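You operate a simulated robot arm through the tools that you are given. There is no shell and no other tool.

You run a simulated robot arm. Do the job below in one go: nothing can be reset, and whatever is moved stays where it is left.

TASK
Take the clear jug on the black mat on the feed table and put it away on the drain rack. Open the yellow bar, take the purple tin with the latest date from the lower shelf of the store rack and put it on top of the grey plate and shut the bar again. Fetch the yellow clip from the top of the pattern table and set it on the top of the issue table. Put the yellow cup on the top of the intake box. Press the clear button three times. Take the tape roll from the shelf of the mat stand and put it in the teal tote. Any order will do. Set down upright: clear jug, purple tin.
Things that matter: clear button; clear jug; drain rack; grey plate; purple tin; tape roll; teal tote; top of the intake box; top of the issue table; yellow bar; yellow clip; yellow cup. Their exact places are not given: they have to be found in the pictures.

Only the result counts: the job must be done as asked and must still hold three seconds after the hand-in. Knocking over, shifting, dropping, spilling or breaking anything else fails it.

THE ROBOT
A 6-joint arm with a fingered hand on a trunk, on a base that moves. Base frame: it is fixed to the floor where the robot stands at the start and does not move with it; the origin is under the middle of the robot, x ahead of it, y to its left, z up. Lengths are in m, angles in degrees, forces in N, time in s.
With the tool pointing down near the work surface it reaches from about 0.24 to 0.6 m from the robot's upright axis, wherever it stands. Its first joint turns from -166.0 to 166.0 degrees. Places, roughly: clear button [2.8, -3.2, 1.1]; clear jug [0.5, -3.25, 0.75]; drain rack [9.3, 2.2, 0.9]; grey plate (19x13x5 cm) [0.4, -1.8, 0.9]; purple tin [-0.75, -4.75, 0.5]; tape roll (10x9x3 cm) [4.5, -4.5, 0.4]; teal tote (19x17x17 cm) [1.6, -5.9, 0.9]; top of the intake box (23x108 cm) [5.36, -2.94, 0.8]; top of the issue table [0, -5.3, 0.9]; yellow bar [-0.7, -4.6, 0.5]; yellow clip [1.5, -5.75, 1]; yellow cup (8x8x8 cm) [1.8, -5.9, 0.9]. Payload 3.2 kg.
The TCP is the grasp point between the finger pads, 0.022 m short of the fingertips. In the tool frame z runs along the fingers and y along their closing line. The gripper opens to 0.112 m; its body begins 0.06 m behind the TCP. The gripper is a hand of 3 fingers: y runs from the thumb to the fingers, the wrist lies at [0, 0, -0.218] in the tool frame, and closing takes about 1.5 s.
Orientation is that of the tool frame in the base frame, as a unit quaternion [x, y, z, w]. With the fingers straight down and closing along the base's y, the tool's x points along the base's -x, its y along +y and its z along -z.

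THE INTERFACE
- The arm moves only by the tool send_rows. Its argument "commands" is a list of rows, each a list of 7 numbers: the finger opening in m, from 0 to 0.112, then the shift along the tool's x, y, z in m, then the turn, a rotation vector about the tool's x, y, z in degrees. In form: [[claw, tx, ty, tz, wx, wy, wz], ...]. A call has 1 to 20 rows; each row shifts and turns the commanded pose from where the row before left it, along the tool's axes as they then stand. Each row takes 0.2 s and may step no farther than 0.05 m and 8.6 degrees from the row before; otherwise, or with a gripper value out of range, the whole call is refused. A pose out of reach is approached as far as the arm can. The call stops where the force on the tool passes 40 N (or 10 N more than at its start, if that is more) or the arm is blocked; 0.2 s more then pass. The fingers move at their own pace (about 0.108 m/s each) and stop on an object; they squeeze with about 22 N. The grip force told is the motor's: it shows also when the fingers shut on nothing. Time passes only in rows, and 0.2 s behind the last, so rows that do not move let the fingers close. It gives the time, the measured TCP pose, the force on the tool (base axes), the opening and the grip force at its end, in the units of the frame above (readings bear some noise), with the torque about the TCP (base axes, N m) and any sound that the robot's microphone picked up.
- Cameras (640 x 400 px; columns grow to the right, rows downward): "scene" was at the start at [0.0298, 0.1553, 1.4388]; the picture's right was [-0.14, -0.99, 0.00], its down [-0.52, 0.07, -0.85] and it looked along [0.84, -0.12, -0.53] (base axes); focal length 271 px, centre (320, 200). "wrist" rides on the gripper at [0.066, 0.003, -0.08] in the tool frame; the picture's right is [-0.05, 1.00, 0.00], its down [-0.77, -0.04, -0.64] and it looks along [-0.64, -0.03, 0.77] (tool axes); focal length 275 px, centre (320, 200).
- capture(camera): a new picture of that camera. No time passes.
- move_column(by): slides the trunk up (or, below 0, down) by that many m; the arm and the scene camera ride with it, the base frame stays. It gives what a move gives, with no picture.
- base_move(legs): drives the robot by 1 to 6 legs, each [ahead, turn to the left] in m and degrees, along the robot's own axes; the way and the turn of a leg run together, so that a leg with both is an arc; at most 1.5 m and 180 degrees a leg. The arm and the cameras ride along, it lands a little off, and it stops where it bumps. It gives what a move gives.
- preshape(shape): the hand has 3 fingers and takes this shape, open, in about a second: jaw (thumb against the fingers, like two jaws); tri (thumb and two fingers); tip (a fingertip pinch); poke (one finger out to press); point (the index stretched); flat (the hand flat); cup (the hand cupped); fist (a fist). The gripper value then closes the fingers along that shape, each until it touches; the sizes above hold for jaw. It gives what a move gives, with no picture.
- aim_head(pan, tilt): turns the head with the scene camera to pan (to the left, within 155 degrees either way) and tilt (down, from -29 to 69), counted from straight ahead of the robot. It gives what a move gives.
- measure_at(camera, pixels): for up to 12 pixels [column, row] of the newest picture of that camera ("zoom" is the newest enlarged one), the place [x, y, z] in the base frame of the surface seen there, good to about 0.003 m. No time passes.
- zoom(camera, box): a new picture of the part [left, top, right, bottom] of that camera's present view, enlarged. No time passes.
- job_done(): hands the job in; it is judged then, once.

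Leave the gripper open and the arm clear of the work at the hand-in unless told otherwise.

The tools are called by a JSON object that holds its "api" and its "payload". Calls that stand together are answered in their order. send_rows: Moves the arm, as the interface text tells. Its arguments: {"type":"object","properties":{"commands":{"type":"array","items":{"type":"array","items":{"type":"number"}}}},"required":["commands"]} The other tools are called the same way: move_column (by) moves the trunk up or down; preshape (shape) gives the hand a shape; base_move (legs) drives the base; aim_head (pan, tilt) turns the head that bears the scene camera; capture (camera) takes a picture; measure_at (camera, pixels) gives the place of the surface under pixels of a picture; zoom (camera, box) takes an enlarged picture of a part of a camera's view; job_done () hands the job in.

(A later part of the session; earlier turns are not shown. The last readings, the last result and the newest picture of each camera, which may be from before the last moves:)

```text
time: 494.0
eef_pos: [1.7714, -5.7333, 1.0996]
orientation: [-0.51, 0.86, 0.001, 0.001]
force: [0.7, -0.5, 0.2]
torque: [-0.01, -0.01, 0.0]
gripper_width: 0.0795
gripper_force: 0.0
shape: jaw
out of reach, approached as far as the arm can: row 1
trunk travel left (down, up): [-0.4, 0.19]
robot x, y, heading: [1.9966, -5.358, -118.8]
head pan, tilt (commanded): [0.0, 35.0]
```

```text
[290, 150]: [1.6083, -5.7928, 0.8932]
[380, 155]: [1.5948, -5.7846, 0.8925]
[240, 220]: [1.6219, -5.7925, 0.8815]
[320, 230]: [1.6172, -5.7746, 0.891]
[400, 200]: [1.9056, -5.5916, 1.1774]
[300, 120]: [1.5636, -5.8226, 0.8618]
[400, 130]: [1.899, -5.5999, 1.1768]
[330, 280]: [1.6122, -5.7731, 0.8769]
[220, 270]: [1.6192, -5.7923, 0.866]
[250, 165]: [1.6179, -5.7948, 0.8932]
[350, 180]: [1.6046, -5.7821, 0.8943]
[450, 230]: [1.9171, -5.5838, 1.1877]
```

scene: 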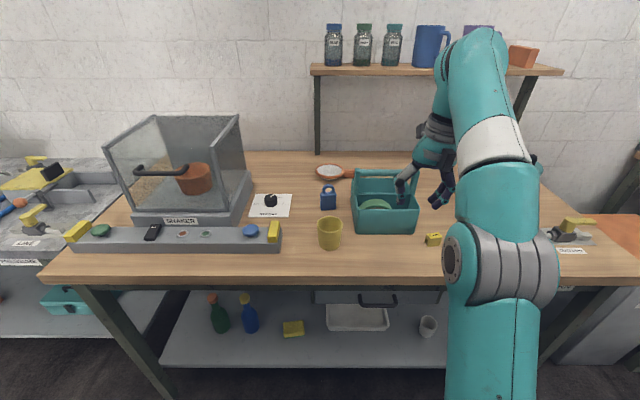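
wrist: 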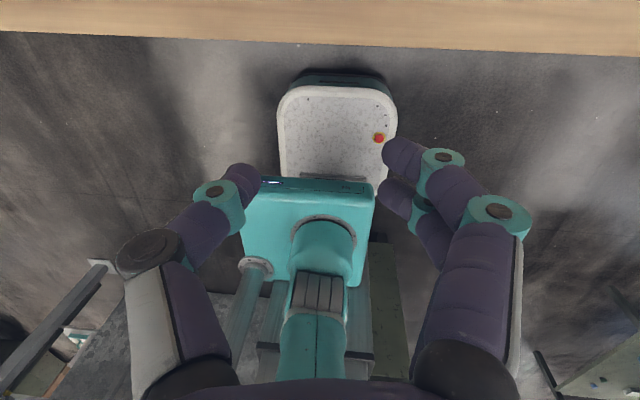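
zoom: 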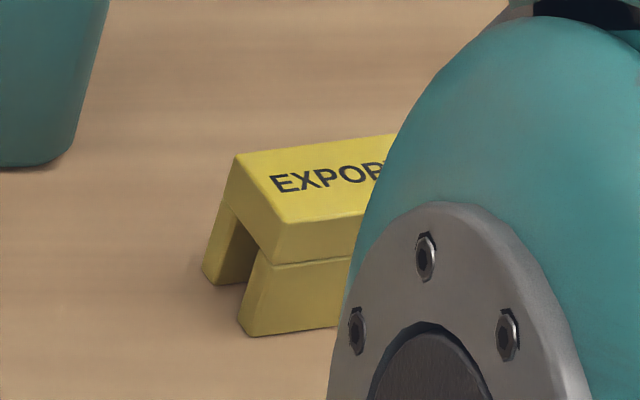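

The clip (label EXPORT) spans u 4.295–4.315, w 4.163–4.197, top z 0.893. I tilt the hand 15°, move right and forward above it.

{"api": "send_rows", "payload": {"commands": [[0.08, 0, 0.04, 0, 0, 7.5, 0], [0.08, 0, 0.04, 0, 0, 7.5, 0], [0.08, 0, 0.0395, 0, 0, 0, 0], [0.08, 0.025, 0, 0.042, 0, 0, 0], [0.08, 0.03, 0, 0.04, 0, 0, 0], [0.08, 0.025, 0, 0.03, 0, 0, 0]]}}

{"api": "capture", "payload": {"camera": "wrist"}}

{"api": "capture", "payload": {"camera": "scene"}}

```text
time: 495.4
eef_pos: [1.6162, -5.7694, 1.0117]
orientation: [-0.505, 0.853, -0.065, -0.112]
force: [-0.8, -0.2, -0.5]
torque: [0.0, 0.0, -0.02]
gripper_width: 0.0799
gripper_force: 0.0
shape: jaw
trunk travel left (down, up): [-0.4, 0.19]
robot x, y, heading: [1.9982, -5.3578, -119.0]
head pan, tilt (commanded): [0.0, 35.0]
```

```text
taken
```

wrist: 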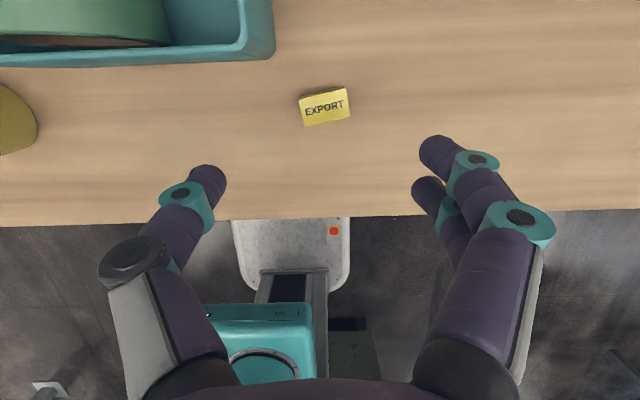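

```text
taken
```

scene: 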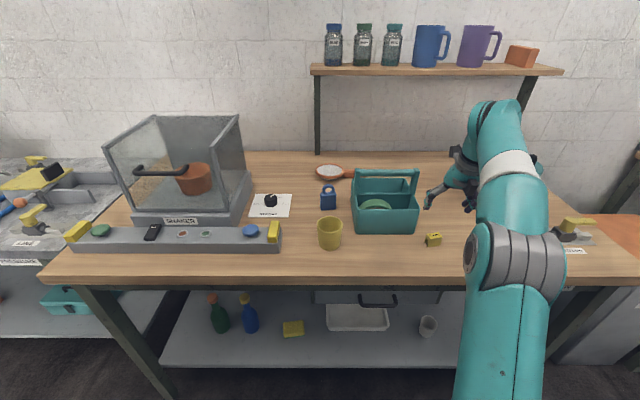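

I see the clip "EXPORT" at (325,105) in the wrist view. I measure it exactly.

{"api": "zoom", "payload": {"camera": "wrist", "box": [280, 75, 376, 135]}}

{"api": "measure_at", "payload": {"camera": "zoom", "pixels": [[150, 180], [430, 130], [170, 300], [450, 250], [300, 210], [210, 150], [400, 100], [160, 330], [300, 300], [455, 170]]}}

{"api": "zoom", "payload": {"camera": "scene", "box": [409, 222, 457, 252]}}

```text
6.67 times, centred on (328, 105) of wrist
```

zoom: 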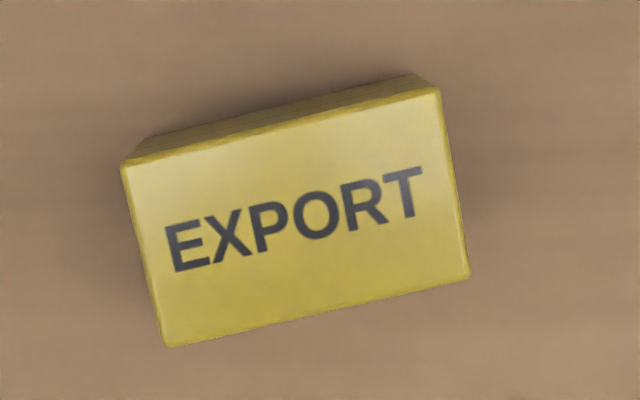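

```text
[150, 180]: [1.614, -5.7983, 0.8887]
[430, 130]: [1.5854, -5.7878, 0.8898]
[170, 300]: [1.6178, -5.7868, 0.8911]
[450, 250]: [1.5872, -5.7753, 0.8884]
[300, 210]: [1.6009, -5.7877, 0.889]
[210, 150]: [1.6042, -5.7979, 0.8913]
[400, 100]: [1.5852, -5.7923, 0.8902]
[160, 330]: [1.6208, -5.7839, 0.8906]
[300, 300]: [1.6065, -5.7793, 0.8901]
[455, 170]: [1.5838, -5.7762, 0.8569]
```

```text
13.33 times, centred on (433, 237) of scene
```

zoom: 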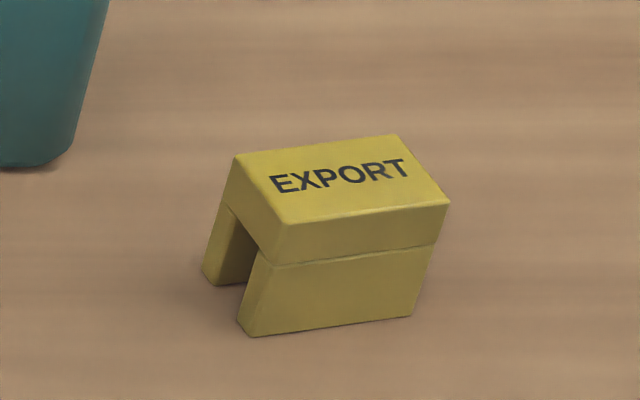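

Clip centre (1.601,-5.787), long axis turned 8° from the hand's closing line. I turn the hand 8.4°, narrow to 0.06 and descend most of the way.

{"api": "send_rows", "payload": {"commands": [[0.06, -0.0028, 0.0016, 0.035, 0, 0, -8.4], [0.06, -0.0028, 0.0016, 0.035, 0, 0, 0], [0.06, -0.002, 0.001, 0.025, 0, 0, 0]]}}

{"api": "capture", "payload": {"camera": "wrist"}}

```text
time: 496.2
eef_pos: [1.6028, -5.7821, 0.918]
orientation: [-0.566, 0.814, -0.057, -0.116]
force: [-0.9, 0.4, 0.0]
torque: [0.0, 0.0, -0.03]
gripper_width: 0.0605
gripper_force: 0.2
shape: jaw
trunk travel left (down, up): [-0.4, 0.19]
robot x, y, heading: [2.0017, -5.3562, -118.8]
head pan, tilt (commanded): [0.0, 35.0]
```

```text
taken
```

wrist: 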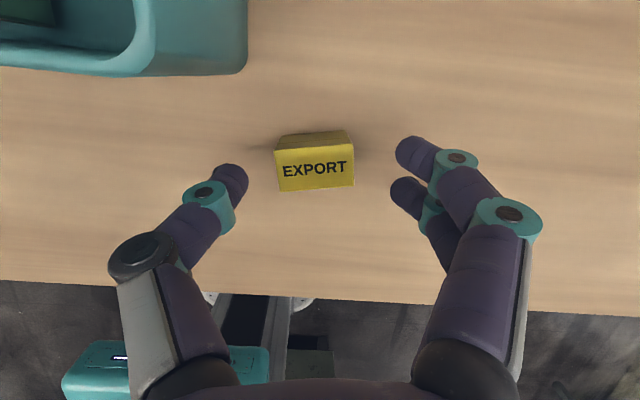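

The clip is between the fingers. I descend the last 2.5 cm.

{"api": "send_rows", "payload": {"commands": [[0.06, -0.0006, -0.0004, 0.013, 0, 0, 0], [0.06, -0.0007, -0.0004, 0.0125, 0, 0, 0]]}}

{"api": "capture", "payload": {"camera": "wrist"}}

```text
time: 496.8
eef_pos: [1.6001, -5.7867, 0.8923]
orientation: [-0.567, 0.814, -0.057, -0.115]
force: [-0.5, 0.4, 0.2]
torque: [-0.01, 0.03, 0.0]
gripper_width: 0.0608
gripper_force: 0.1
shape: jaw
trunk travel left (down, up): [-0.4, 0.19]
robot x, y, heading: [1.9951, -5.3603, -119.0]
head pan, tilt (commanded): [0.0, 35.0]
```

```text
taken
```

wrist: 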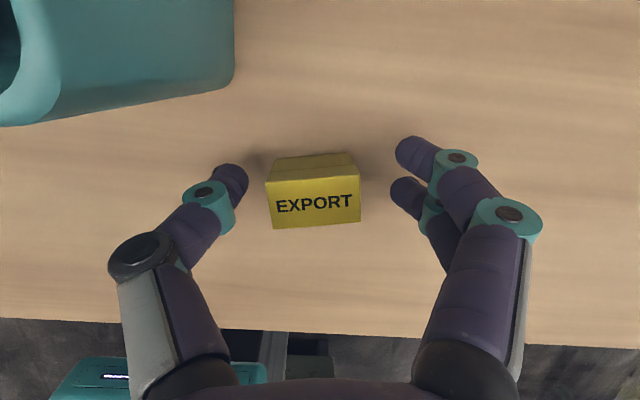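

Aligned. I close on the clip.

{"api": "send_rows", "payload": {"commands": [[0.04, 0, 0, 0, 0, 0, 0], [0.01, 0, 0, 0, 0, 0, 0], [0.01, 0, 0, 0, 0, 0, 0], [0.01, 0, 0, 0, 0, 0, 0], [0.01, 0, 0, 0, 0, 0, 0]]}}

{"api": "capture", "payload": {"camera": "wrist"}}

```text
time: 498.0
eef_pos: [1.6005, -5.7864, 0.8925]
orientation: [-0.566, 0.814, -0.056, -0.115]
force: [0.0, 0.3, 0.7]
torque: [0.0, -0.05, 0.01]
gripper_width: 0.016
gripper_force: 22.4
shape: jaw
trunk travel left (down, up): [-0.4, 0.19]
robot x, y, heading: [1.9975, -5.3583, -119.0]
head pan, tilt (commanded): [0.0, 35.0]
```

```text
taken
```

wrist: 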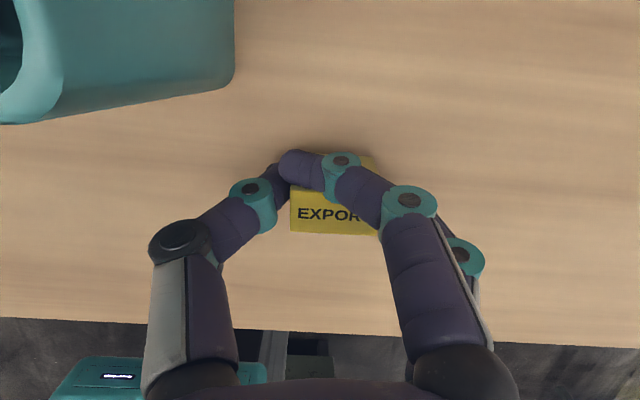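

Only one finger fits the short end; better to grip across the narrow width. I open, rise 6 cm, and roll the hand +90° so both fingers meet the long face.

{"api": "send_rows", "payload": {"commands": [[0.03, 0, 0, 0, 0, 0, 0], [0.06, 0, 0, 0, 0, 0, 0], [0.06, 0, 0, -0.03, 0, 0, 0], [0.06, 0, 0, -0.03, 0, 0, 0], [0.06, 0, 0, 0, 0, -7.5, 0], [0.06, 0, 0, 0, 0, -7.5, 0]]}}

{"api": "capture", "payload": {"camera": "wrist"}}

{"api": "send_rows", "payload": {"commands": [[0.06, 0, 0, 0, 0, 0, 8.5], [0.06, 0, 0, 0, 0, 0, 8.5], [0.06, 0, 0, 0, 0, 0, 8.5], [0.06, 0, 0, 0, 0, 0, 8.5], [0.06, 0, 0, 0, 0, 0, 8.5], [0.06, 0, 0, 0, 0, 0, 8.5], [0.06, 0, 0, 0, 0, 0, 8.5], [0.06, 0, 0, 0, 0, 0, 8.5], [0.06, 0, 0, 0, 0, 0, 8.5], [0.06, 0, 0, 0, 0, 0, 8.5], [0.06, 0, 0, 0, 0, 0, 4.5]]}}

{"api": "capture", "payload": {"camera": "wrist"}}

{"api": "capture", "payload": {"camera": "scene"}}

```text
time: 499.4
eef_pos: [1.6149, -5.7722, 0.9456]
orientation: [-0.572, 0.82, 0.015, -0.014]
force: [-0.1, 0.1, 0.2]
torque: [0.0, 0.03, 0.01]
gripper_width: 0.0595
gripper_force: 0.0
shape: jaw
out of reach, approached as far as the arm can: row 6
trunk travel left (down, up): [-0.4, 0.19]
robot x, y, heading: [1.9972, -5.357, -119.1]
head pan, tilt (commanded): [0.0, 35.0]
```

```text
taken
```

wrist: 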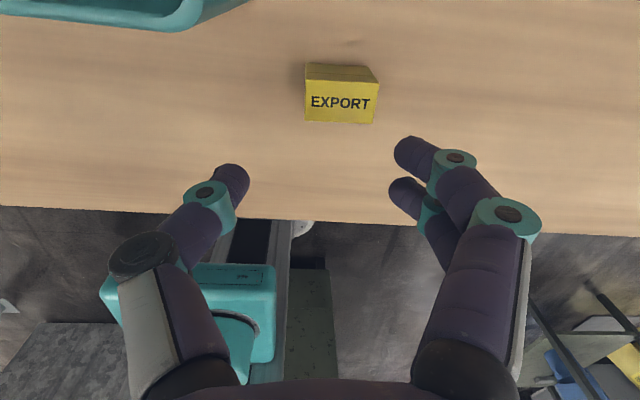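

```text
time: 501.8
eef_pos: [1.6168, -5.7749, 0.9453]
orientation: [0.176, 0.984, 0.005, -0.017]
force: [0.1, -0.1, -0.8]
torque: [-0.03, -0.02, -0.01]
gripper_width: 0.0596
gripper_force: 0.0
shape: jaw
out of reach, approached as far as the arm can: row 1
trunk travel left (down, up): [-0.4, 0.19]
robot x, y, heading: [1.9956, -5.3572, -118.7]
head pan, tilt (commanded): [0.0, 35.0]
```

```text
taken
```

wrist: 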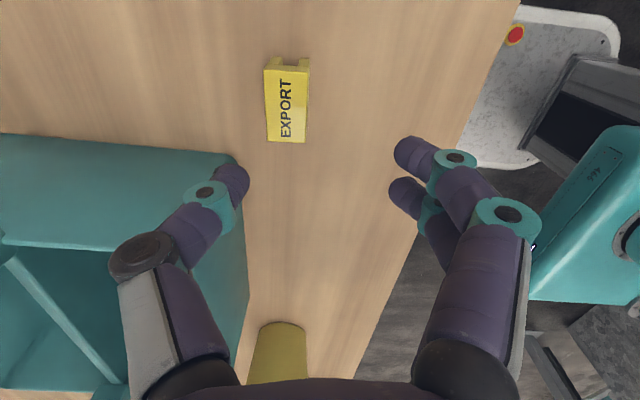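

```text
taken
```

scene: 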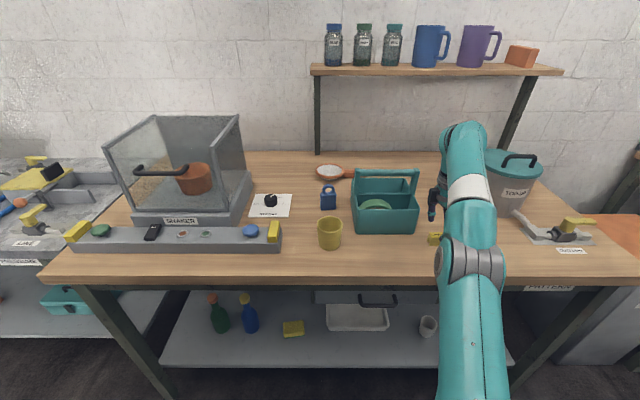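

I re-measure the clip in this view.

{"api": "measure_at", "payload": {"camera": "wrist", "pixels": [[268, 75], [305, 78], [270, 135], [303, 138], [287, 105], [287, 62]]}}

```text
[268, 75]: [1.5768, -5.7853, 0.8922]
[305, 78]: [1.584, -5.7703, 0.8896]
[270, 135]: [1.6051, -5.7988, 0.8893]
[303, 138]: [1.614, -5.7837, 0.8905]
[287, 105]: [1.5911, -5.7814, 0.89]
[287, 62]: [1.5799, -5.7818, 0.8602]
```

Clip centre now (1.595,-5.7845). I align over it (turn 5°) and descend with opening 0.05.

{"api": "send_rows", "payload": {"commands": [[0.05, 0.0076, -0.0084, 0, 0, 0, 5], [0.05, 0.0076, -0.0084, 0, 0, 0, 0], [0.05, 0, 0, 0.02, 0, 0, 0]]}}

{"api": "capture", "payload": {"camera": "wrist"}}

```text
time: 502.6
eef_pos: [1.6227, -5.7871, 0.915]
orientation: [0.218, 0.976, 0.006, -0.019]
force: [-0.5, 0.6, -0.6]
torque: [-0.03, -0.02, -0.03]
gripper_width: 0.0504
gripper_force: 0.0
shape: jaw
out of reach, approached as far as the arm can: row 1, 2
trunk travel left (down, up): [-0.4, 0.19]
robot x, y, heading: [1.9937, -5.3577, -118.8]
head pan, tilt (commanded): [0.0, 35.0]
```

```text
taken
```

wrist: 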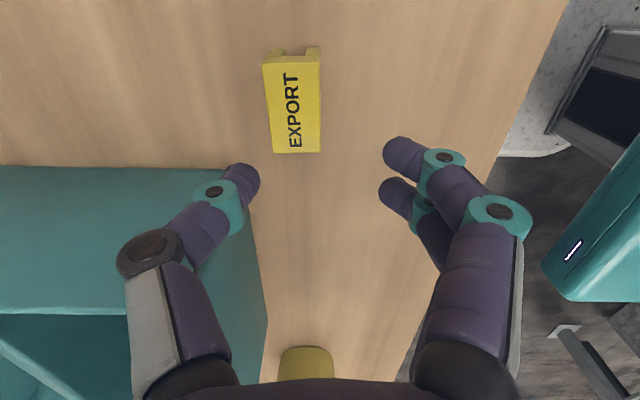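

Reach is marginal. I rise, draw the hand back 0.1 m and drive the base 0.1 m closer.

{"api": "send_rows", "payload": {"commands": [[0.05, 0, 0, -0.04, 0, 0, 0], [0.05, 0, 0.04, -0.02, 0, 0, 0], [0.05, 0, 0.04, 0, 0, 0, 0], [0.05, 0, 0.04, 0, 0, 0, 0]]}}

{"api": "base_move", "payload": {"legs": [[0.1, 0]]}}

{"api": "capture", "payload": {"camera": "wrist"}}

{"api": "measure_at", "payload": {"camera": "wrist", "pixels": [[320, 100], [260, 60], [300, 60], [280, 100], [320, 60]]}}

```text
time: 503.6
eef_pos: [1.6737, -5.6783, 0.9553]
orientation: [0.217, 0.976, 0.005, -0.019]
force: [0.4, 0.4, 0.1]
torque: [0.02, 0.01, 0.02]
gripper_width: 0.0504
gripper_force: 0.0
shape: jaw
out of reach, approached as far as the arm can: row 1
trunk travel left (down, up): [-0.4, 0.19]
robot x, y, heading: [2.0026, -5.3599, -119.0]
head pan, tilt (commanded): [0.0, 35.0]
```

```text
time: 504.7
eef_pos: [1.6244, -5.7662, 0.9553]
orientation: [0.217, 0.976, 0.006, -0.019]
force: [0.3, -0.8, -0.2]
torque: [-0.01, 0.03, -0.01]
gripper_width: 0.0505
gripper_force: 0.0
shape: jaw
trunk travel left (down, up): [-0.4, 0.19]
robot x, y, heading: [1.9506, -5.4442, -119.0]
head pan, tilt (commanded): [0.0, 35.0]
```

```text
taken
```

wrist: 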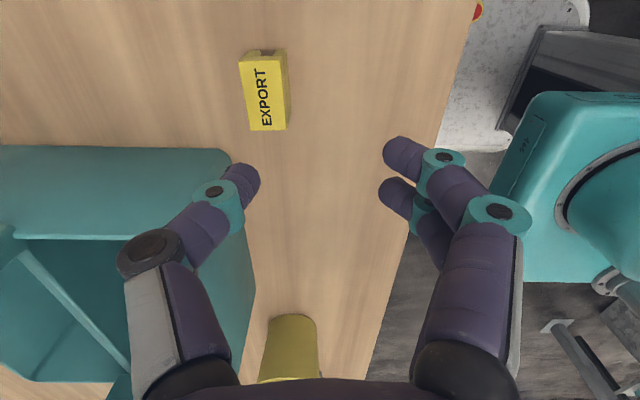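

```text
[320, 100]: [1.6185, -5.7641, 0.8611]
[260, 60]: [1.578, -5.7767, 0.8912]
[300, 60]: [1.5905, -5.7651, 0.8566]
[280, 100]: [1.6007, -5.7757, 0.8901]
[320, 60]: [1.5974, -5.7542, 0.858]
```

Now within easy reach. I align over the clip again.

{"api": "send_rows", "payload": {"commands": [[0.05, 0.0189, 0, 0, 0, 0, 0], [0.05, 0, -0.0291, 0, 0, 0, 0]]}}

{"api": "capture", "payload": {"camera": "wrist"}}

{"api": "measure_at", "payload": {"camera": "wrist", "pixels": [[300, 120], [330, 120], [300, 150], [330, 150], [315, 100], [315, 135]]}}

```text
time: 505.3
eef_pos: [1.5957, -5.7844, 0.9561]
orientation: [0.217, 0.976, 0.006, -0.018]
force: [0.2, 0.2, 0.6]
torque: [0.04, 0.0, -0.03]
gripper_width: 0.0501
gripper_force: 0.0
shape: jaw
trunk travel left (down, up): [-0.4, 0.19]
robot x, y, heading: [1.9485, -5.447, -118.9]
head pan, tilt (commanded): [0.0, 35.0]
```

```text
taken
```

wrist: 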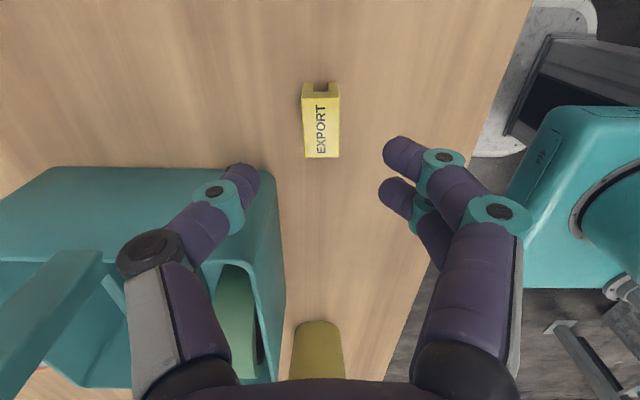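

```text
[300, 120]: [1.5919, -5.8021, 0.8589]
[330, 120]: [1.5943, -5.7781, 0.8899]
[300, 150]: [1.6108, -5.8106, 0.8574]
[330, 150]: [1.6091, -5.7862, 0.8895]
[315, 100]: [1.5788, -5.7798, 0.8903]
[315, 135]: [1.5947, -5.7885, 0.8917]
```

Aligned; thumb and fingers clear of the tote. I descend 6.6 cm.

{"api": "send_rows", "payload": {"commands": [[0.05, 0, 0, 0.025, 0, 0, 0], [0.05, 0, 0, 0.025, 0, 0, 0], [0.05, 0, 0, 0.016, 0, 0, 0]]}}

{"api": "capture", "payload": {"camera": "wrist"}}

```text
time: 506.1
eef_pos: [1.5937, -5.7829, 0.8897]
orientation: [0.218, 0.976, 0.006, -0.019]
force: [0.7, 0.5, -0.1]
torque: [-0.04, -0.01, 0.02]
gripper_width: 0.0506
gripper_force: 0.0
shape: jaw
trunk travel left (down, up): [-0.4, 0.19]
robot x, y, heading: [1.9506, -5.4491, -118.8]
head pan, tilt (commanded): [0.0, 35.0]
```

```text
taken
```

wrist: 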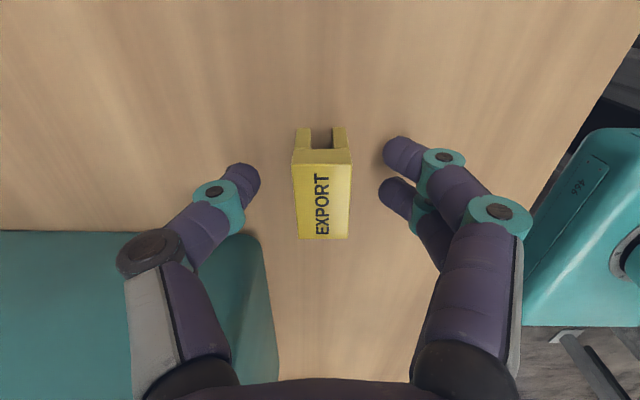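

Both fingers face the long side, thumb the other. I close.

{"api": "send_rows", "payload": {"commands": [[0.03, 0, 0, 0, 0, 0, 0], [0.0, 0, 0, 0, 0, 0, 0], [0.0, 0, 0, 0, 0, 0, 0], [0.0, 0, 0, 0, 0, 0, 0]]}}

{"api": "capture", "payload": {"camera": "wrist"}}

{"api": "send_rows", "payload": {"commands": [[0.0, 0, 0, -0.02, 0, 0, 0], [0.0, 0, 0, -0.03, 0, 0, 0]]}}

{"api": "capture", "payload": {"camera": "wrist"}}

```text
time: 507.1
eef_pos: [1.594, -5.7839, 0.8898]
orientation: [0.218, 0.976, 0.006, -0.018]
force: [0.0, -0.4, -0.7]
torque: [0.02, 0.0, 0.0]
gripper_width: 0.0159
gripper_force: 22.2
shape: jaw
trunk travel left (down, up): [-0.4, 0.19]
robot x, y, heading: [1.9476, -5.4461, -119.1]
head pan, tilt (commanded): [0.0, 35.0]
```

```text
taken
```

wrist: 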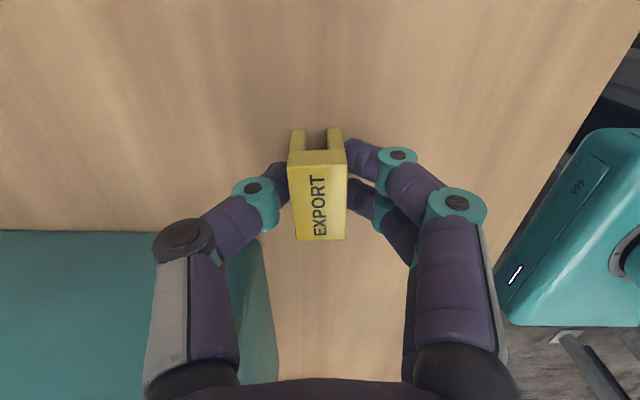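

```text
time: 507.7
eef_pos: [1.5946, -5.785, 0.9398]
orientation: [0.217, 0.976, 0.006, -0.018]
force: [0.1, 0.1, 0.5]
torque: [0.02, -0.01, -0.02]
gripper_width: 0.0157
gripper_force: 22.1
shape: jaw
trunk travel left (down, up): [-0.4, 0.19]
robot x, y, heading: [1.9512, -5.4442, -118.9]
head pan, tilt (commanded): [0.0, 35.0]
```

```text
taken
```

wrist: 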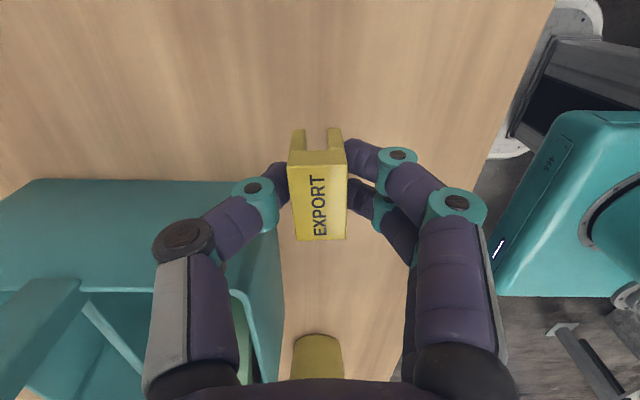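

Clip is held. I raise and draw it back, then drive to the issue table.

{"api": "send_rows", "payload": {"commands": [[0.0, 0, 0.02, -0.04, 0, 0, 0], [0.0, 0, 0.035, -0.03, 0, 0, 0], [0.0, 0, 0.04, 0, 0, 0, 0], [0.0, 0, 0.03, 0, 0, 0, 0]]}}

{"api": "base_move", "payload": {"legs": [[-0.3, 0], [0, -90], [1.5, 0], [0.1, 0]]}}

{"api": "aim_head", "payload": {"pan": 90, "tilt": 30}}

{"api": "capture", "payload": {"camera": "scene"}}

{"api": "capture", "payload": {"camera": "wrist"}}

```text
time: 508.7
eef_pos: [1.65, -5.6715, 1.0098]
orientation: [0.217, 0.976, 0.005, -0.019]
force: [-0.4, 0.6, -0.1]
torque: [-0.04, 0.03, 0.07]
gripper_width: 0.0157
gripper_force: 22.2
shape: jaw
trunk travel left (down, up): [-0.4, 0.19]
robot x, y, heading: [1.9522, -5.4431, -119.1]
head pan, tilt (commanded): [0.0, 35.0]
```

```text
time: 522.5
eef_pos: [0.4456, -4.1198, 1.0107]
orientation: [0.839, 0.544, 0.017, -0.009]
force: [-0.3, -0.8, 0.1]
torque: [0.0, -0.01, 0.02]
gripper_width: 0.0156
gripper_force: 21.5
shape: jaw
trunk travel left (down, up): [-0.4, 0.19]
robot x, y, heading: [0.678, -4.4141, 152.0]
head pan, tilt (commanded): [0.0, 35.0]
```

```text
time: 524.1
eef_pos: [0.4472, -4.1192, 1.01]
orientation: [0.839, 0.544, 0.017, -0.009]
force: [0.0, 0.6, 0.5]
torque: [-0.02, 0.01, 0.01]
gripper_width: 0.0156
gripper_force: 22.0
shape: jaw
trunk travel left (down, up): [-0.4, 0.19]
robot x, y, heading: [0.6772, -4.4141, 152.3]
head pan, tilt (commanded): [90.0, 30.0]
```

```text
taken
```

scene: 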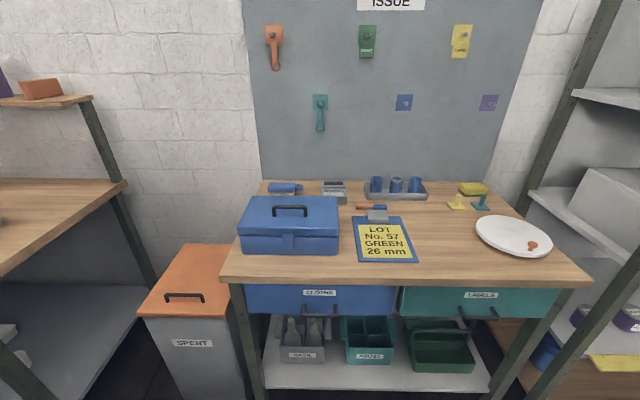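

```text
taken
```

wrist: 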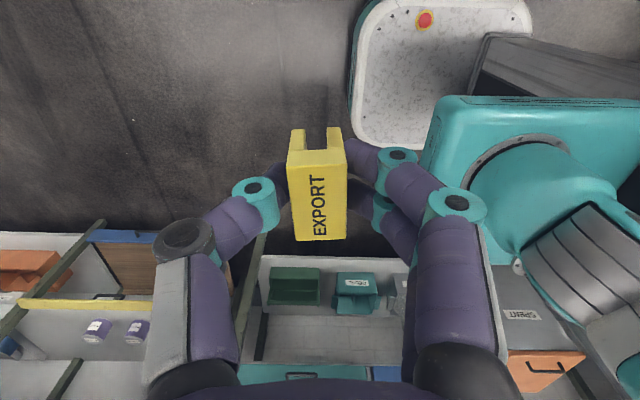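

I see the issue table; the free area between the yellow card and the white plate, around (450,240), suits the clip. I measure it.

{"api": "measure_at", "payload": {"camera": "scene", "pixels": [[450, 240], [450, 260], [440, 220], [470, 265], [415, 255], [480, 235], [330, 272], [540, 275], [240, 265], [580, 278], [430, 275], [455, 205]]}}

```text
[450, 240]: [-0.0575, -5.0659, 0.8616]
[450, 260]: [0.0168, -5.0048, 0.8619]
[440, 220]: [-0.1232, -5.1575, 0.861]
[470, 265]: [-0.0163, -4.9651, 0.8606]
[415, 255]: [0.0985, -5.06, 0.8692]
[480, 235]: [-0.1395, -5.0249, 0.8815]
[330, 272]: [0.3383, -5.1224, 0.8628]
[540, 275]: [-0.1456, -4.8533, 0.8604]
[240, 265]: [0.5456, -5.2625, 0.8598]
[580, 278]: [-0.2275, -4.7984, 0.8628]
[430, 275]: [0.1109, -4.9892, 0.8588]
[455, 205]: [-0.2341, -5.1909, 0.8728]
```

I target (u 4.43, w 2.395). I drive on a little, turn left to face the table and approach.

{"api": "base_move", "payload": {"legs": [[0.165, 0], [0, 89], [0.36, 0]]}}

{"api": "aim_head", "payload": {"pan": 0, "tilt": 40}}

{"api": "capture", "payload": {"camera": "scene"}}

```text
time: 531.2
eef_pos: [0.065, -4.8821, 1.0118]
orientation: [0.214, 0.977, 0.006, -0.017]
force: [-0.2, 0.6, -0.5]
torque: [-0.02, 0.0, -0.02]
gripper_width: 0.0154
gripper_force: 22.2
shape: jaw
trunk travel left (down, up): [-0.4, 0.19]
robot x, y, heading: [0.3611, -4.6528, -118.3]
head pan, tilt (commanded): [90.0, 30.0]
```

```text
time: 532.9
eef_pos: [0.0647, -4.8814, 1.0114]
orientation: [0.214, 0.977, 0.005, -0.018]
force: [0.6, -0.4, 0.0]
torque: [-0.01, 0.0, 0.01]
gripper_width: 0.0153
gripper_force: 22.2
shape: jaw
trunk travel left (down, up): [-0.4, 0.19]
robot x, y, heading: [0.3591, -4.6482, -118.6]
head pan, tilt (commanded): [0.0, 40.0]
```

```text
taken
```

scene: 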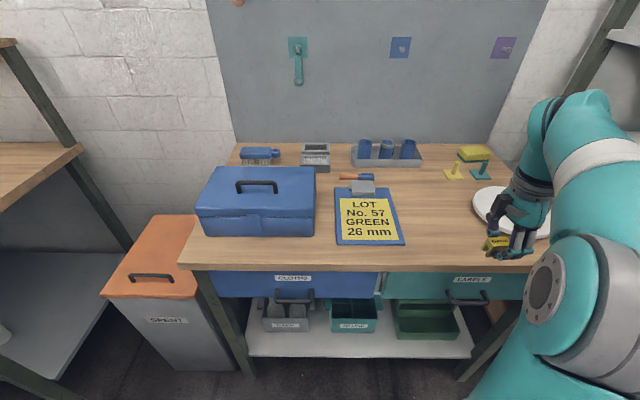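

The clip hangs in line with the free spot. I extend 0.145 m and lower.

{"api": "send_rows", "payload": {"commands": [[0.0, 0, -0.0363, 0, 0, 0, 0], [0.0, 0, -0.0363, 0.01, 0, 0, 0], [0.0, 0, -0.0363, 0.02, 0, 0, 0], [0.0, 0, -0.0363, 0.02, 0, 0, 0], [0.0, 0, 0, 0.03, 0, 0, 0], [0.0, 0, 0, 0.025, 0, 0, 0]]}}

{"api": "capture", "payload": {"camera": "scene"}}

{"api": "capture", "payload": {"camera": "wrist"}}

```text
time: 534.3
eef_pos: [0.0003, -5.0113, 0.9058]
orientation: [0.215, 0.976, 0.005, -0.018]
force: [-0.5, 0.5, -0.2]
torque: [-0.04, 0.0, -0.02]
gripper_width: 0.0152
gripper_force: 21.8
shape: jaw
trunk travel left (down, up): [-0.4, 0.19]
robot x, y, heading: [0.3591, -4.653, -118.7]
head pan, tilt (commanded): [0.0, 40.0]
```

```text
taken
```

scene: 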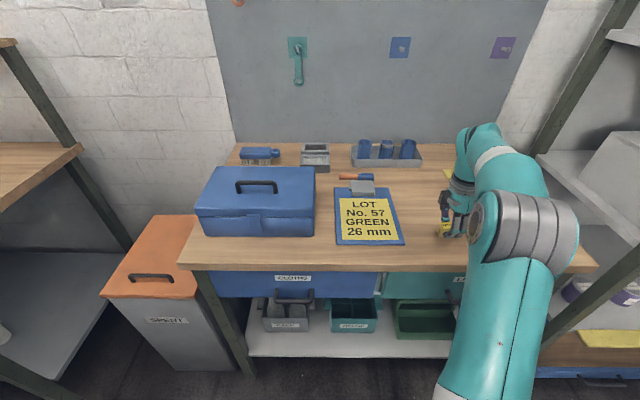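

```text
taken
```

wrist: 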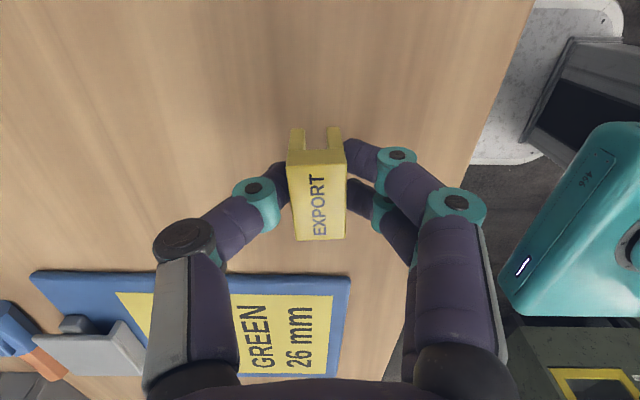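

Free wood below. I lower the last 1.5 cm in steps until contact.

{"api": "send_rows", "payload": {"commands": [[0.0, 0, 0, 0.01, 0, 0, 0], [0.0, 0, 0, 0.004, 0, 0, 0]]}}

{"api": "send_rows", "payload": {"commands": [[0.0, 0, 0, 0.002, 0, 0, 0]]}}

{"api": "send_rows", "payload": {"commands": [[0.0, 0, 0, 0.0015, 0, 0, 0]]}}

```text
time: 534.9
eef_pos: [0.0005, -5.0116, 0.8904]
orientation: [0.213, 0.977, 0.007, -0.018]
force: [0.6, -0.4, -0.1]
torque: [-0.01, 0.02, -0.01]
gripper_width: 0.0152
gripper_force: 22.3
shape: jaw
trunk travel left (down, up): [-0.4, 0.19]
robot x, y, heading: [0.3626, -4.6549, -118.7]
head pan, tilt (commanded): [0.0, 40.0]
```

```text
time: 535.3
eef_pos: [-0.0004, -5.0117, 0.8886]
orientation: [0.213, 0.977, 0.006, -0.018]
force: [0.3, 0.0, 0.3]
torque: [-0.01, 0.04, -0.01]
gripper_width: 0.0156
gripper_force: 21.9
shape: jaw
trunk travel left (down, up): [-0.4, 0.19]
robot x, y, heading: [0.3645, -4.6503, -118.4]
head pan, tilt (commanded): [0.0, 40.0]
```

```text
time: 535.7
eef_pos: [0.0005, -5.0122, 0.8885]
orientation: [0.214, 0.977, 0.005, -0.019]
force: [-0.9, -1.4, 5.9]
torque: [0.04, 0.02, -0.01]
gripper_width: 0.0158
gripper_force: 21.4
shape: jaw
trunk travel left (down, up): [-0.4, 0.19]
robot x, y, heading: [0.36, -4.655, -118.8]
head pan, tilt (commanded): [0.0, 40.0]
```

Contact (5.9 N). I open and rise.

{"api": "send_rows", "payload": {"commands": [[0.025, 0, 0, -0.001, 0, 0, 0], [0.045, 0, 0, 0, 0, 0, 0], [0.05, 0, 0, 0, 0, 0, 0], [0.05, 0, 0, -0.02, 0, 0, 0], [0.05, 0, 0, -0.04, 0, 0, 0], [0.05, 0, 0, -0.04, 0, 0, 0]]}}

{"api": "capture", "payload": {"camera": "wrist"}}

{"api": "capture", "payload": {"camera": "scene"}}

```text
time: 537.1
eef_pos: [0.003, -5.0136, 0.9877]
orientation: [0.214, 0.977, 0.006, -0.018]
force: [0.2, -0.1, 0.6]
torque: [-0.02, 0.0, -0.04]
gripper_width: 0.0496
gripper_force: 0.1
shape: jaw
trunk travel left (down, up): [-0.4, 0.19]
robot x, y, heading: [0.3655, -4.6523, -118.5]
head pan, tilt (commanded): [0.0, 40.0]
```

```text
taken
```

wrist: 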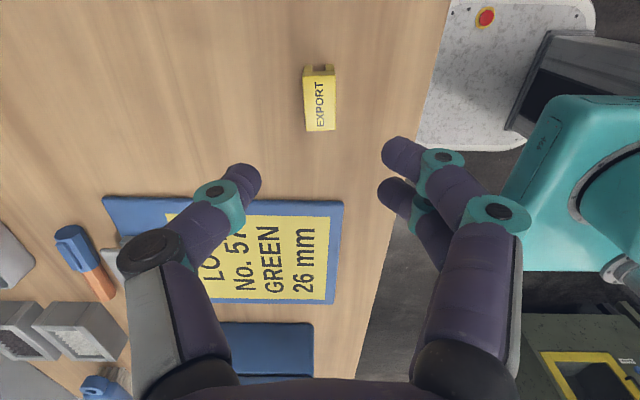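

```text
taken
```

scene: 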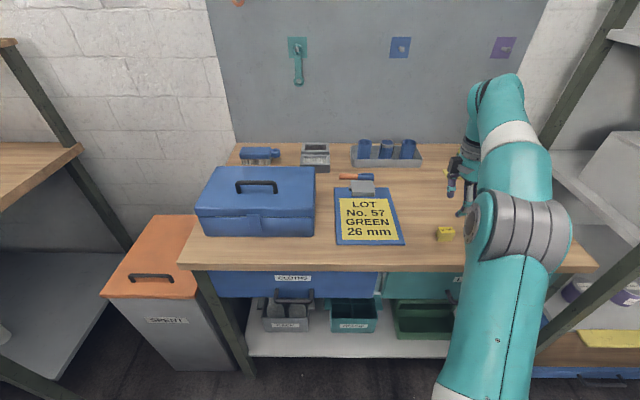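

Clip stands on the issue table. Now the yellow bar: I draw the hand in and drive over to the store rack, facing it at w≈1.47 (right of the handle).

{"api": "send_rows", "payload": {"commands": [[0.0, 0, 0.04, -0.01, 0, 0, 0], [0.0, 0, 0.04, -0.01, 0, 0, 0], [0.0, 0, 0.03, 0, 0, 0, 0]]}}

{"api": "base_move", "payload": {"legs": [[-0.3, 0], [0, -90], [1.08, 0], [0, 90]]}}

{"api": "send_rows", "payload": {"commands": [[0.0, 0, 0, 0, 0, 0, -8.5], [0.0, 0, 0, 0, 0, 0, -8.5], [0.0, 0, 0, 0, 0, 0, -8.5], [0.0, 0, 0, 0, 0, 0, -8.5], [0.0, 0, 0, 0, 0, 0, -8.5], [0.0, 0, 0, 0, 0, 0, -8.5], [0.0, 0, 0, 0, 0, 0, -8.5], [0.0, 0, 0, 0, 0, 0, -8.5], [0.0, 0, 0, 0, 0, 0, -8.5], [0.0, 0, 0, 0, 0, 0, -8.5]]}}

{"api": "capture", "payload": {"camera": "scene"}}

```text
time: 537.9
eef_pos: [0.0514, -4.9144, 1.0102]
orientation: [0.214, 0.977, 0.006, -0.019]
force: [-0.5, 0.3, -0.4]
torque: [-0.01, 0.03, -0.01]
gripper_width: 0.0001
gripper_force: 21.8
shape: jaw
trunk travel left (down, up): [-0.4, 0.19]
robot x, y, heading: [0.3613, -4.6564, -118.6]
head pan, tilt (commanded): [0.0, 40.0]
```

```text
time: 552.8
eef_pos: [-0.7548, -4.1434, 1.0092]
orientation: [0.203, 0.979, 0.006, -0.019]
force: [0.2, -0.2, 0.0]
torque: [0.02, -0.01, -0.01]
gripper_width: 0.0
gripper_force: 21.6
shape: jaw
trunk travel left (down, up): [-0.4, 0.19]
robot x, y, heading: [-0.4518, -3.8775, -117.3]
head pan, tilt (commanded): [0.0, 40.0]
```

```text
time: 555.0
eef_pos: [-0.7555, -4.1438, 1.0105]
orientation: [-0.513, 0.858, 0.016, -0.01]
force: [-0.5, -0.6, -0.8]
torque: [-0.02, 0.01, -0.01]
gripper_width: 0.0
gripper_force: 22.3
shape: jaw
trunk travel left (down, up): [-0.4, 0.19]
robot x, y, heading: [-0.4486, -3.8755, -117.4]
head pan, tilt (commanded): [0.0, 40.0]
```

```text
taken
```

scene: 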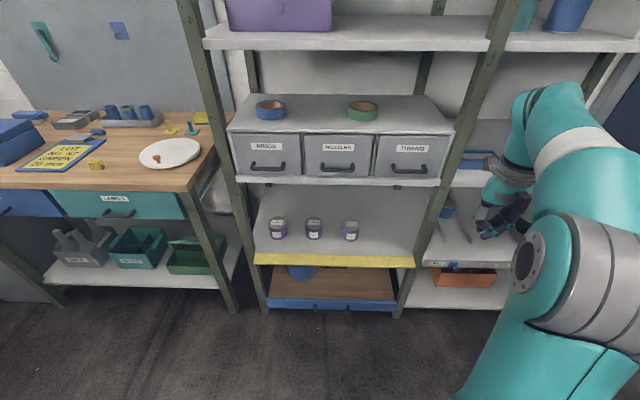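

I pitch the closed hand forward to ~61°, moving it left to w≈1.45 and slightly down, then lower the trunk.

{"api": "send_rows", "payload": {"commands": [[0.0, 0.0197, -0.018, 0.0105, 0, 8.5, 0], [0.0, 0.018, -0.018, 0.0133, 0, 8.5, 0], [0.0, 0.0158, -0.018, 0.0158, 0, 8.5, 0], [0.0, 0.0133, -0.018, 0.018, 0, 8.5, 0], [0.0, 0.0105, -0.018, 0.0197, 0, 8.5, 0], [0.0, 0.0075, -0.018, 0.0211, 0, 8.5, 0], [0.0, 0.0043, -0.018, 0.022, 0, 8.5, 0]]}}

{"api": "move_column", "payload": {"by": -0.4}}

{"api": "capture", "payload": {"camera": "scene"}}

{"api": "capture", "payload": {"camera": "wrist"}}

```text
time: 556.5
eef_pos: [-0.7026, -4.3076, 0.94]
orientation: [-0.482, 0.76, -0.237, -0.365]
force: [-0.3, -0.8, -0.2]
torque: [-0.01, 0.05, 0.03]
gripper_width: 0.0002
gripper_force: 21.7
shape: jaw
out of reach, approached as far as the arm can: row 6, 7
trunk travel left (down, up): [-0.4, 0.19]
robot x, y, heading: [-0.4496, -3.8749, -117.1]
head pan, tilt (commanded): [0.0, 40.0]
```

```text
time: 560.4
eef_pos: [-0.7026, -4.3094, 0.5399]
orientation: [-0.482, 0.761, -0.237, -0.365]
force: [0.8, -1.1, -0.6]
torque: [0.0, 0.0, 0.01]
gripper_width: 0.0001
gripper_force: 22.1
shape: jaw
trunk travel left (down, up): [0.0, 0.59]
robot x, y, heading: [-0.4477, -3.8744, -117.5]
head pan, tilt (commanded): [0.0, 40.0]
```

```text
taken
```

scene: 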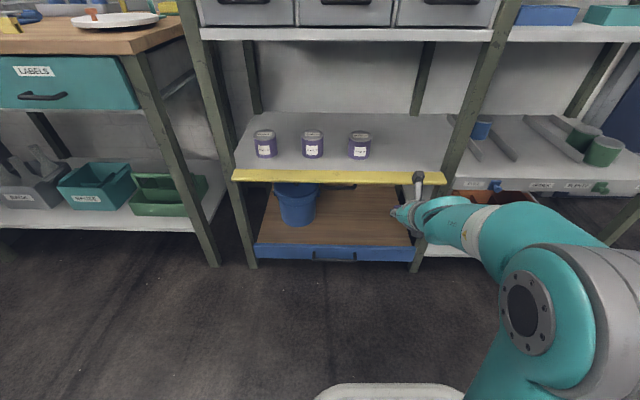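

```text
taken
```

wrist: 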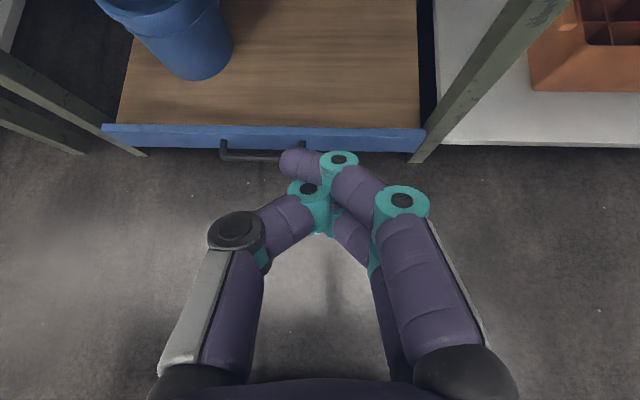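

The hand is at w≈1.446, pitched 51°. I lower it 8.5 cm, then move forward so that the fingertips come under the bar's free edge.

{"api": "send_rows", "payload": {"commands": [[0.0, -0.0333, 0, 0.0265, 0, 0, 0], [0.0, -0.0333, 0, 0.0265, 0, 0, 0], [0.0, 0.0257, 0, 0.0323, 0, 0, 0], [0.0, 0.0257, 0, 0.0323, 0, 0, 0]]}}

{"api": "capture", "payload": {"camera": "wrist"}}

{"api": "capture", "payload": {"camera": "scene"}}

```text
time: 561.4
eef_pos: [-0.7364, -4.3845, 0.4543]
orientation: [-0.483, 0.76, -0.239, -0.364]
force: [-0.7, -1.0, 0.3]
torque: [0.01, 0.04, 0.01]
gripper_width: 0.0
gripper_force: 21.8
shape: jaw
trunk travel left (down, up): [0.0, 0.59]
robot x, y, heading: [-0.443, -3.874, -117.4]
head pan, tilt (commanded): [0.0, 40.0]
```

```text
taken
```

wrist: 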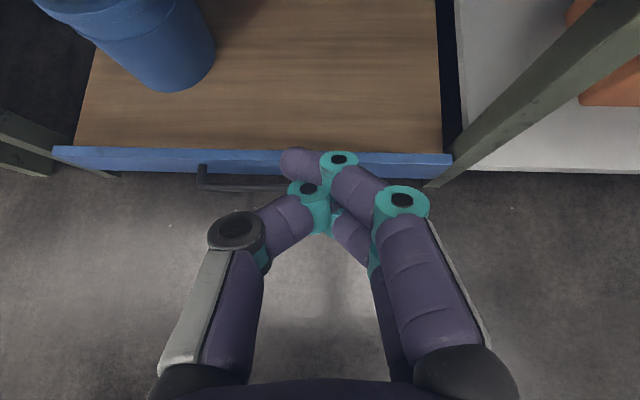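

```text
taken
```

scene: 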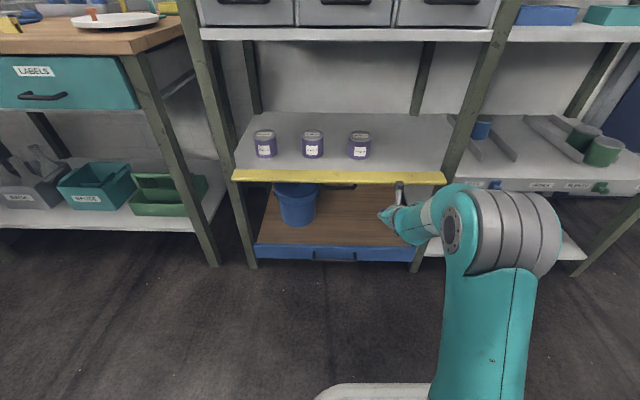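

I verify the bar's present position in the scene view.

{"api": "measure_at", "payload": {"camera": "scene", "pixels": [[300, 172], [300, 181], [340, 174], [340, 182], [370, 174], [370, 183], [430, 176], [250, 172], [398, 192], [340, 187]]}}

{"api": "zoom", "payload": {"camera": "scene", "box": [320, 150, 448, 230]}}

```text
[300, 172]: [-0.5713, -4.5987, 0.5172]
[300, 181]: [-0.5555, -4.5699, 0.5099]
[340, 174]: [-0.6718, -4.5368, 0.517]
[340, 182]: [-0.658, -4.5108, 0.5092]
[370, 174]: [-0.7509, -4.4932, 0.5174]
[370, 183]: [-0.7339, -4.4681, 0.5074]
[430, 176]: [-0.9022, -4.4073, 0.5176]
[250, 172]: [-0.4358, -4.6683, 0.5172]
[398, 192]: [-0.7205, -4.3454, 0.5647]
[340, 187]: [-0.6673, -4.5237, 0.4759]
```

```text
5.00 times, centred on (384, 190) of scene
```

zoom: 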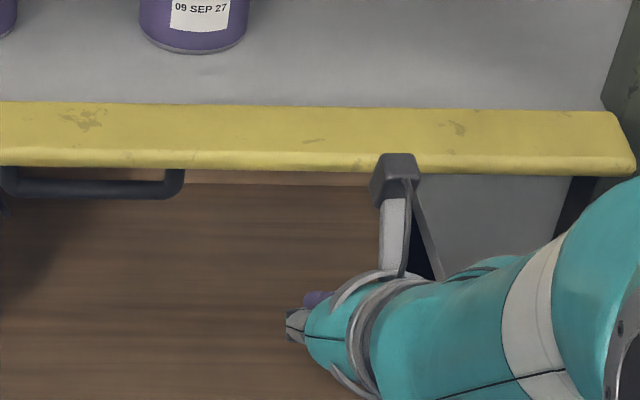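

Bar's free edge is at u 4.274, z 0.507. I advance 7.5 cm so the tips are 2 cm under it, then lift in steps.

{"api": "send_rows", "payload": {"commands": [[0.0, 0.0233, 0, 0.0293, 0, 0, 0], [0.0, 0.0233, 0, 0.0293, 0, 0, 0]]}}

{"api": "send_rows", "payload": {"commands": [[0.0, 0.0118, 0, -0.0094, 0, 0, 0], [0.0, 0.0118, 0, -0.0094, 0, 0, 0]]}}

{"api": "zoom", "payload": {"camera": "scene", "box": [300, 130, 460, 230]}}

```text
time: 562.0
eef_pos: [-0.7693, -4.4527, 0.4549]
orientation: [-0.482, 0.76, -0.237, -0.365]
force: [0.1, -0.1, 0.2]
torque: [0.0, 0.02, 0.03]
gripper_width: 0.0
gripper_force: 21.5
shape: jaw
trunk travel left (down, up): [0.0, 0.59]
robot x, y, heading: [-0.4513, -3.8751, -117.2]
head pan, tilt (commanded): [0.0, 40.0]
```

```text
time: 562.6
eef_pos: [-0.7683, -4.4523, 0.4841]
orientation: [-0.482, 0.761, -0.237, -0.364]
force: [0.2, 0.1, -2.5]
torque: [-0.05, -0.02, 0.01]
gripper_width: 0.0
gripper_force: 21.8
shape: jaw
trunk travel left (down, up): [0.0, 0.59]
robot x, y, heading: [-0.449, -3.8755, -117.3]
head pan, tilt (commanded): [0.0, 40.0]
```

```text
4.00 times, centred on (380, 180) of scene
```

zoom: 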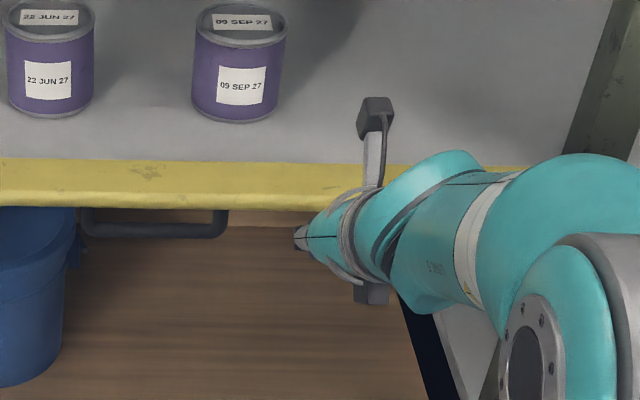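

The bar's weight is felt (−2.5 N): it is lifting. I continue up with a slight forward motion.

{"api": "send_rows", "payload": {"commands": [[0.0, 0.0136, 0, -0.007, 0, 0, 0], [0.0, 0.0136, 0, -0.007, 0, 0, 0]]}}

{"api": "zoom", "payload": {"camera": "scene", "box": [240, 130, 460, 230]}}

{"api": "capture", "payload": {"camera": "wrist"}}

```text
time: 563.2
eef_pos: [-0.7718, -4.4579, 0.5145]
orientation: [-0.483, 0.76, -0.239, -0.364]
force: [1.3, -0.3, -3.0]
torque: [0.02, -0.05, 0.02]
gripper_width: 0.0002
gripper_force: 21.7
shape: jaw
trunk travel left (down, up): [0.0, 0.59]
robot x, y, heading: [-0.4482, -3.8787, -117.5]
head pan, tilt (commanded): [0.0, 40.0]
```

```text
2.91 times, centred on (350, 180) of scene
```

zoom: 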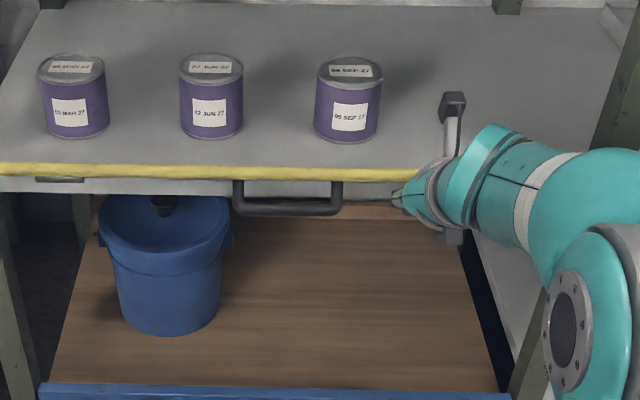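

```text
taken
```

wrist: 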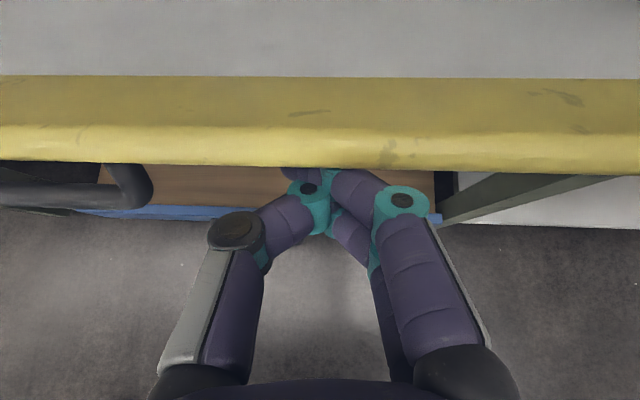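

The bar is about half up. I continue up and forward.

{"api": "send_rows", "payload": {"commands": [[0.0, 0.0135, 0, -0.0031, 0, 0, 0], [0.0, 0.0135, 0, -0.0031, 0, 0, 0]]}}

{"api": "send_rows", "payload": {"commands": [[0.0, 0.0101, 0, 0.0016, 0, 0, 0], [0.0, 0.0101, 0, 0.0016, 0, 0, 0]]}}

{"api": "zoom", "payload": {"camera": "scene", "box": [240, 130, 460, 230]}}

{"api": "capture", "payload": {"camera": "wrist"}}

```text
time: 563.8
eef_pos: [-0.7781, -4.4677, 0.5398]
orientation: [-0.482, 0.761, -0.237, -0.364]
force: [1.1, 0.8, -0.4]
torque: [0.03, 0.01, -0.01]
gripper_width: 0.0
gripper_force: 22.2
shape: jaw
trunk travel left (down, up): [0.0, 0.59]
robot x, y, heading: [-0.4493, -3.8765, -117.3]
head pan, tilt (commanded): [0.0, 40.0]
```

```text
time: 564.4
eef_pos: [-0.7842, -4.4808, 0.5528]
orientation: [-0.482, 0.761, -0.237, -0.364]
force: [2.1, 6.5, -2.6]
torque: [0.06, 0.02, 0.09]
gripper_width: 0.0
gripper_force: 21.6
shape: jaw
trunk travel left (down, up): [0.0, 0.59]
robot x, y, heading: [-0.4533, -3.8755, -117.5]
head pan, tilt (commanded): [0.0, 40.0]
```

```text
2.91 times, centred on (350, 180) of scene
```

zoom: 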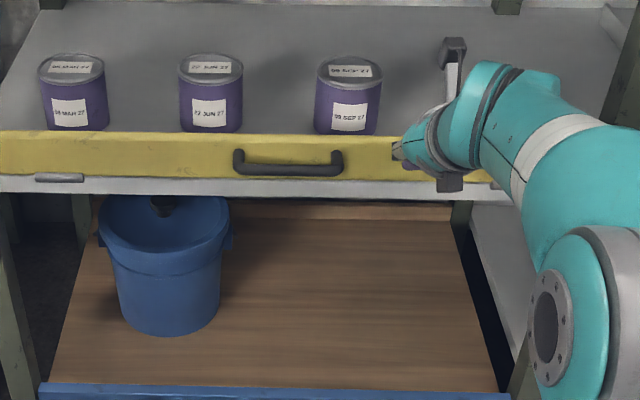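

```text
taken
```

wrist: 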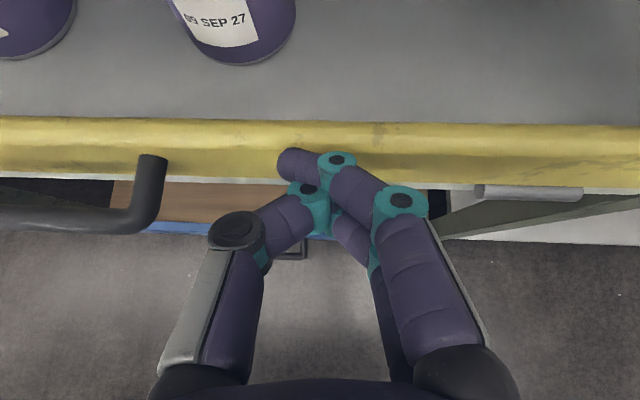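

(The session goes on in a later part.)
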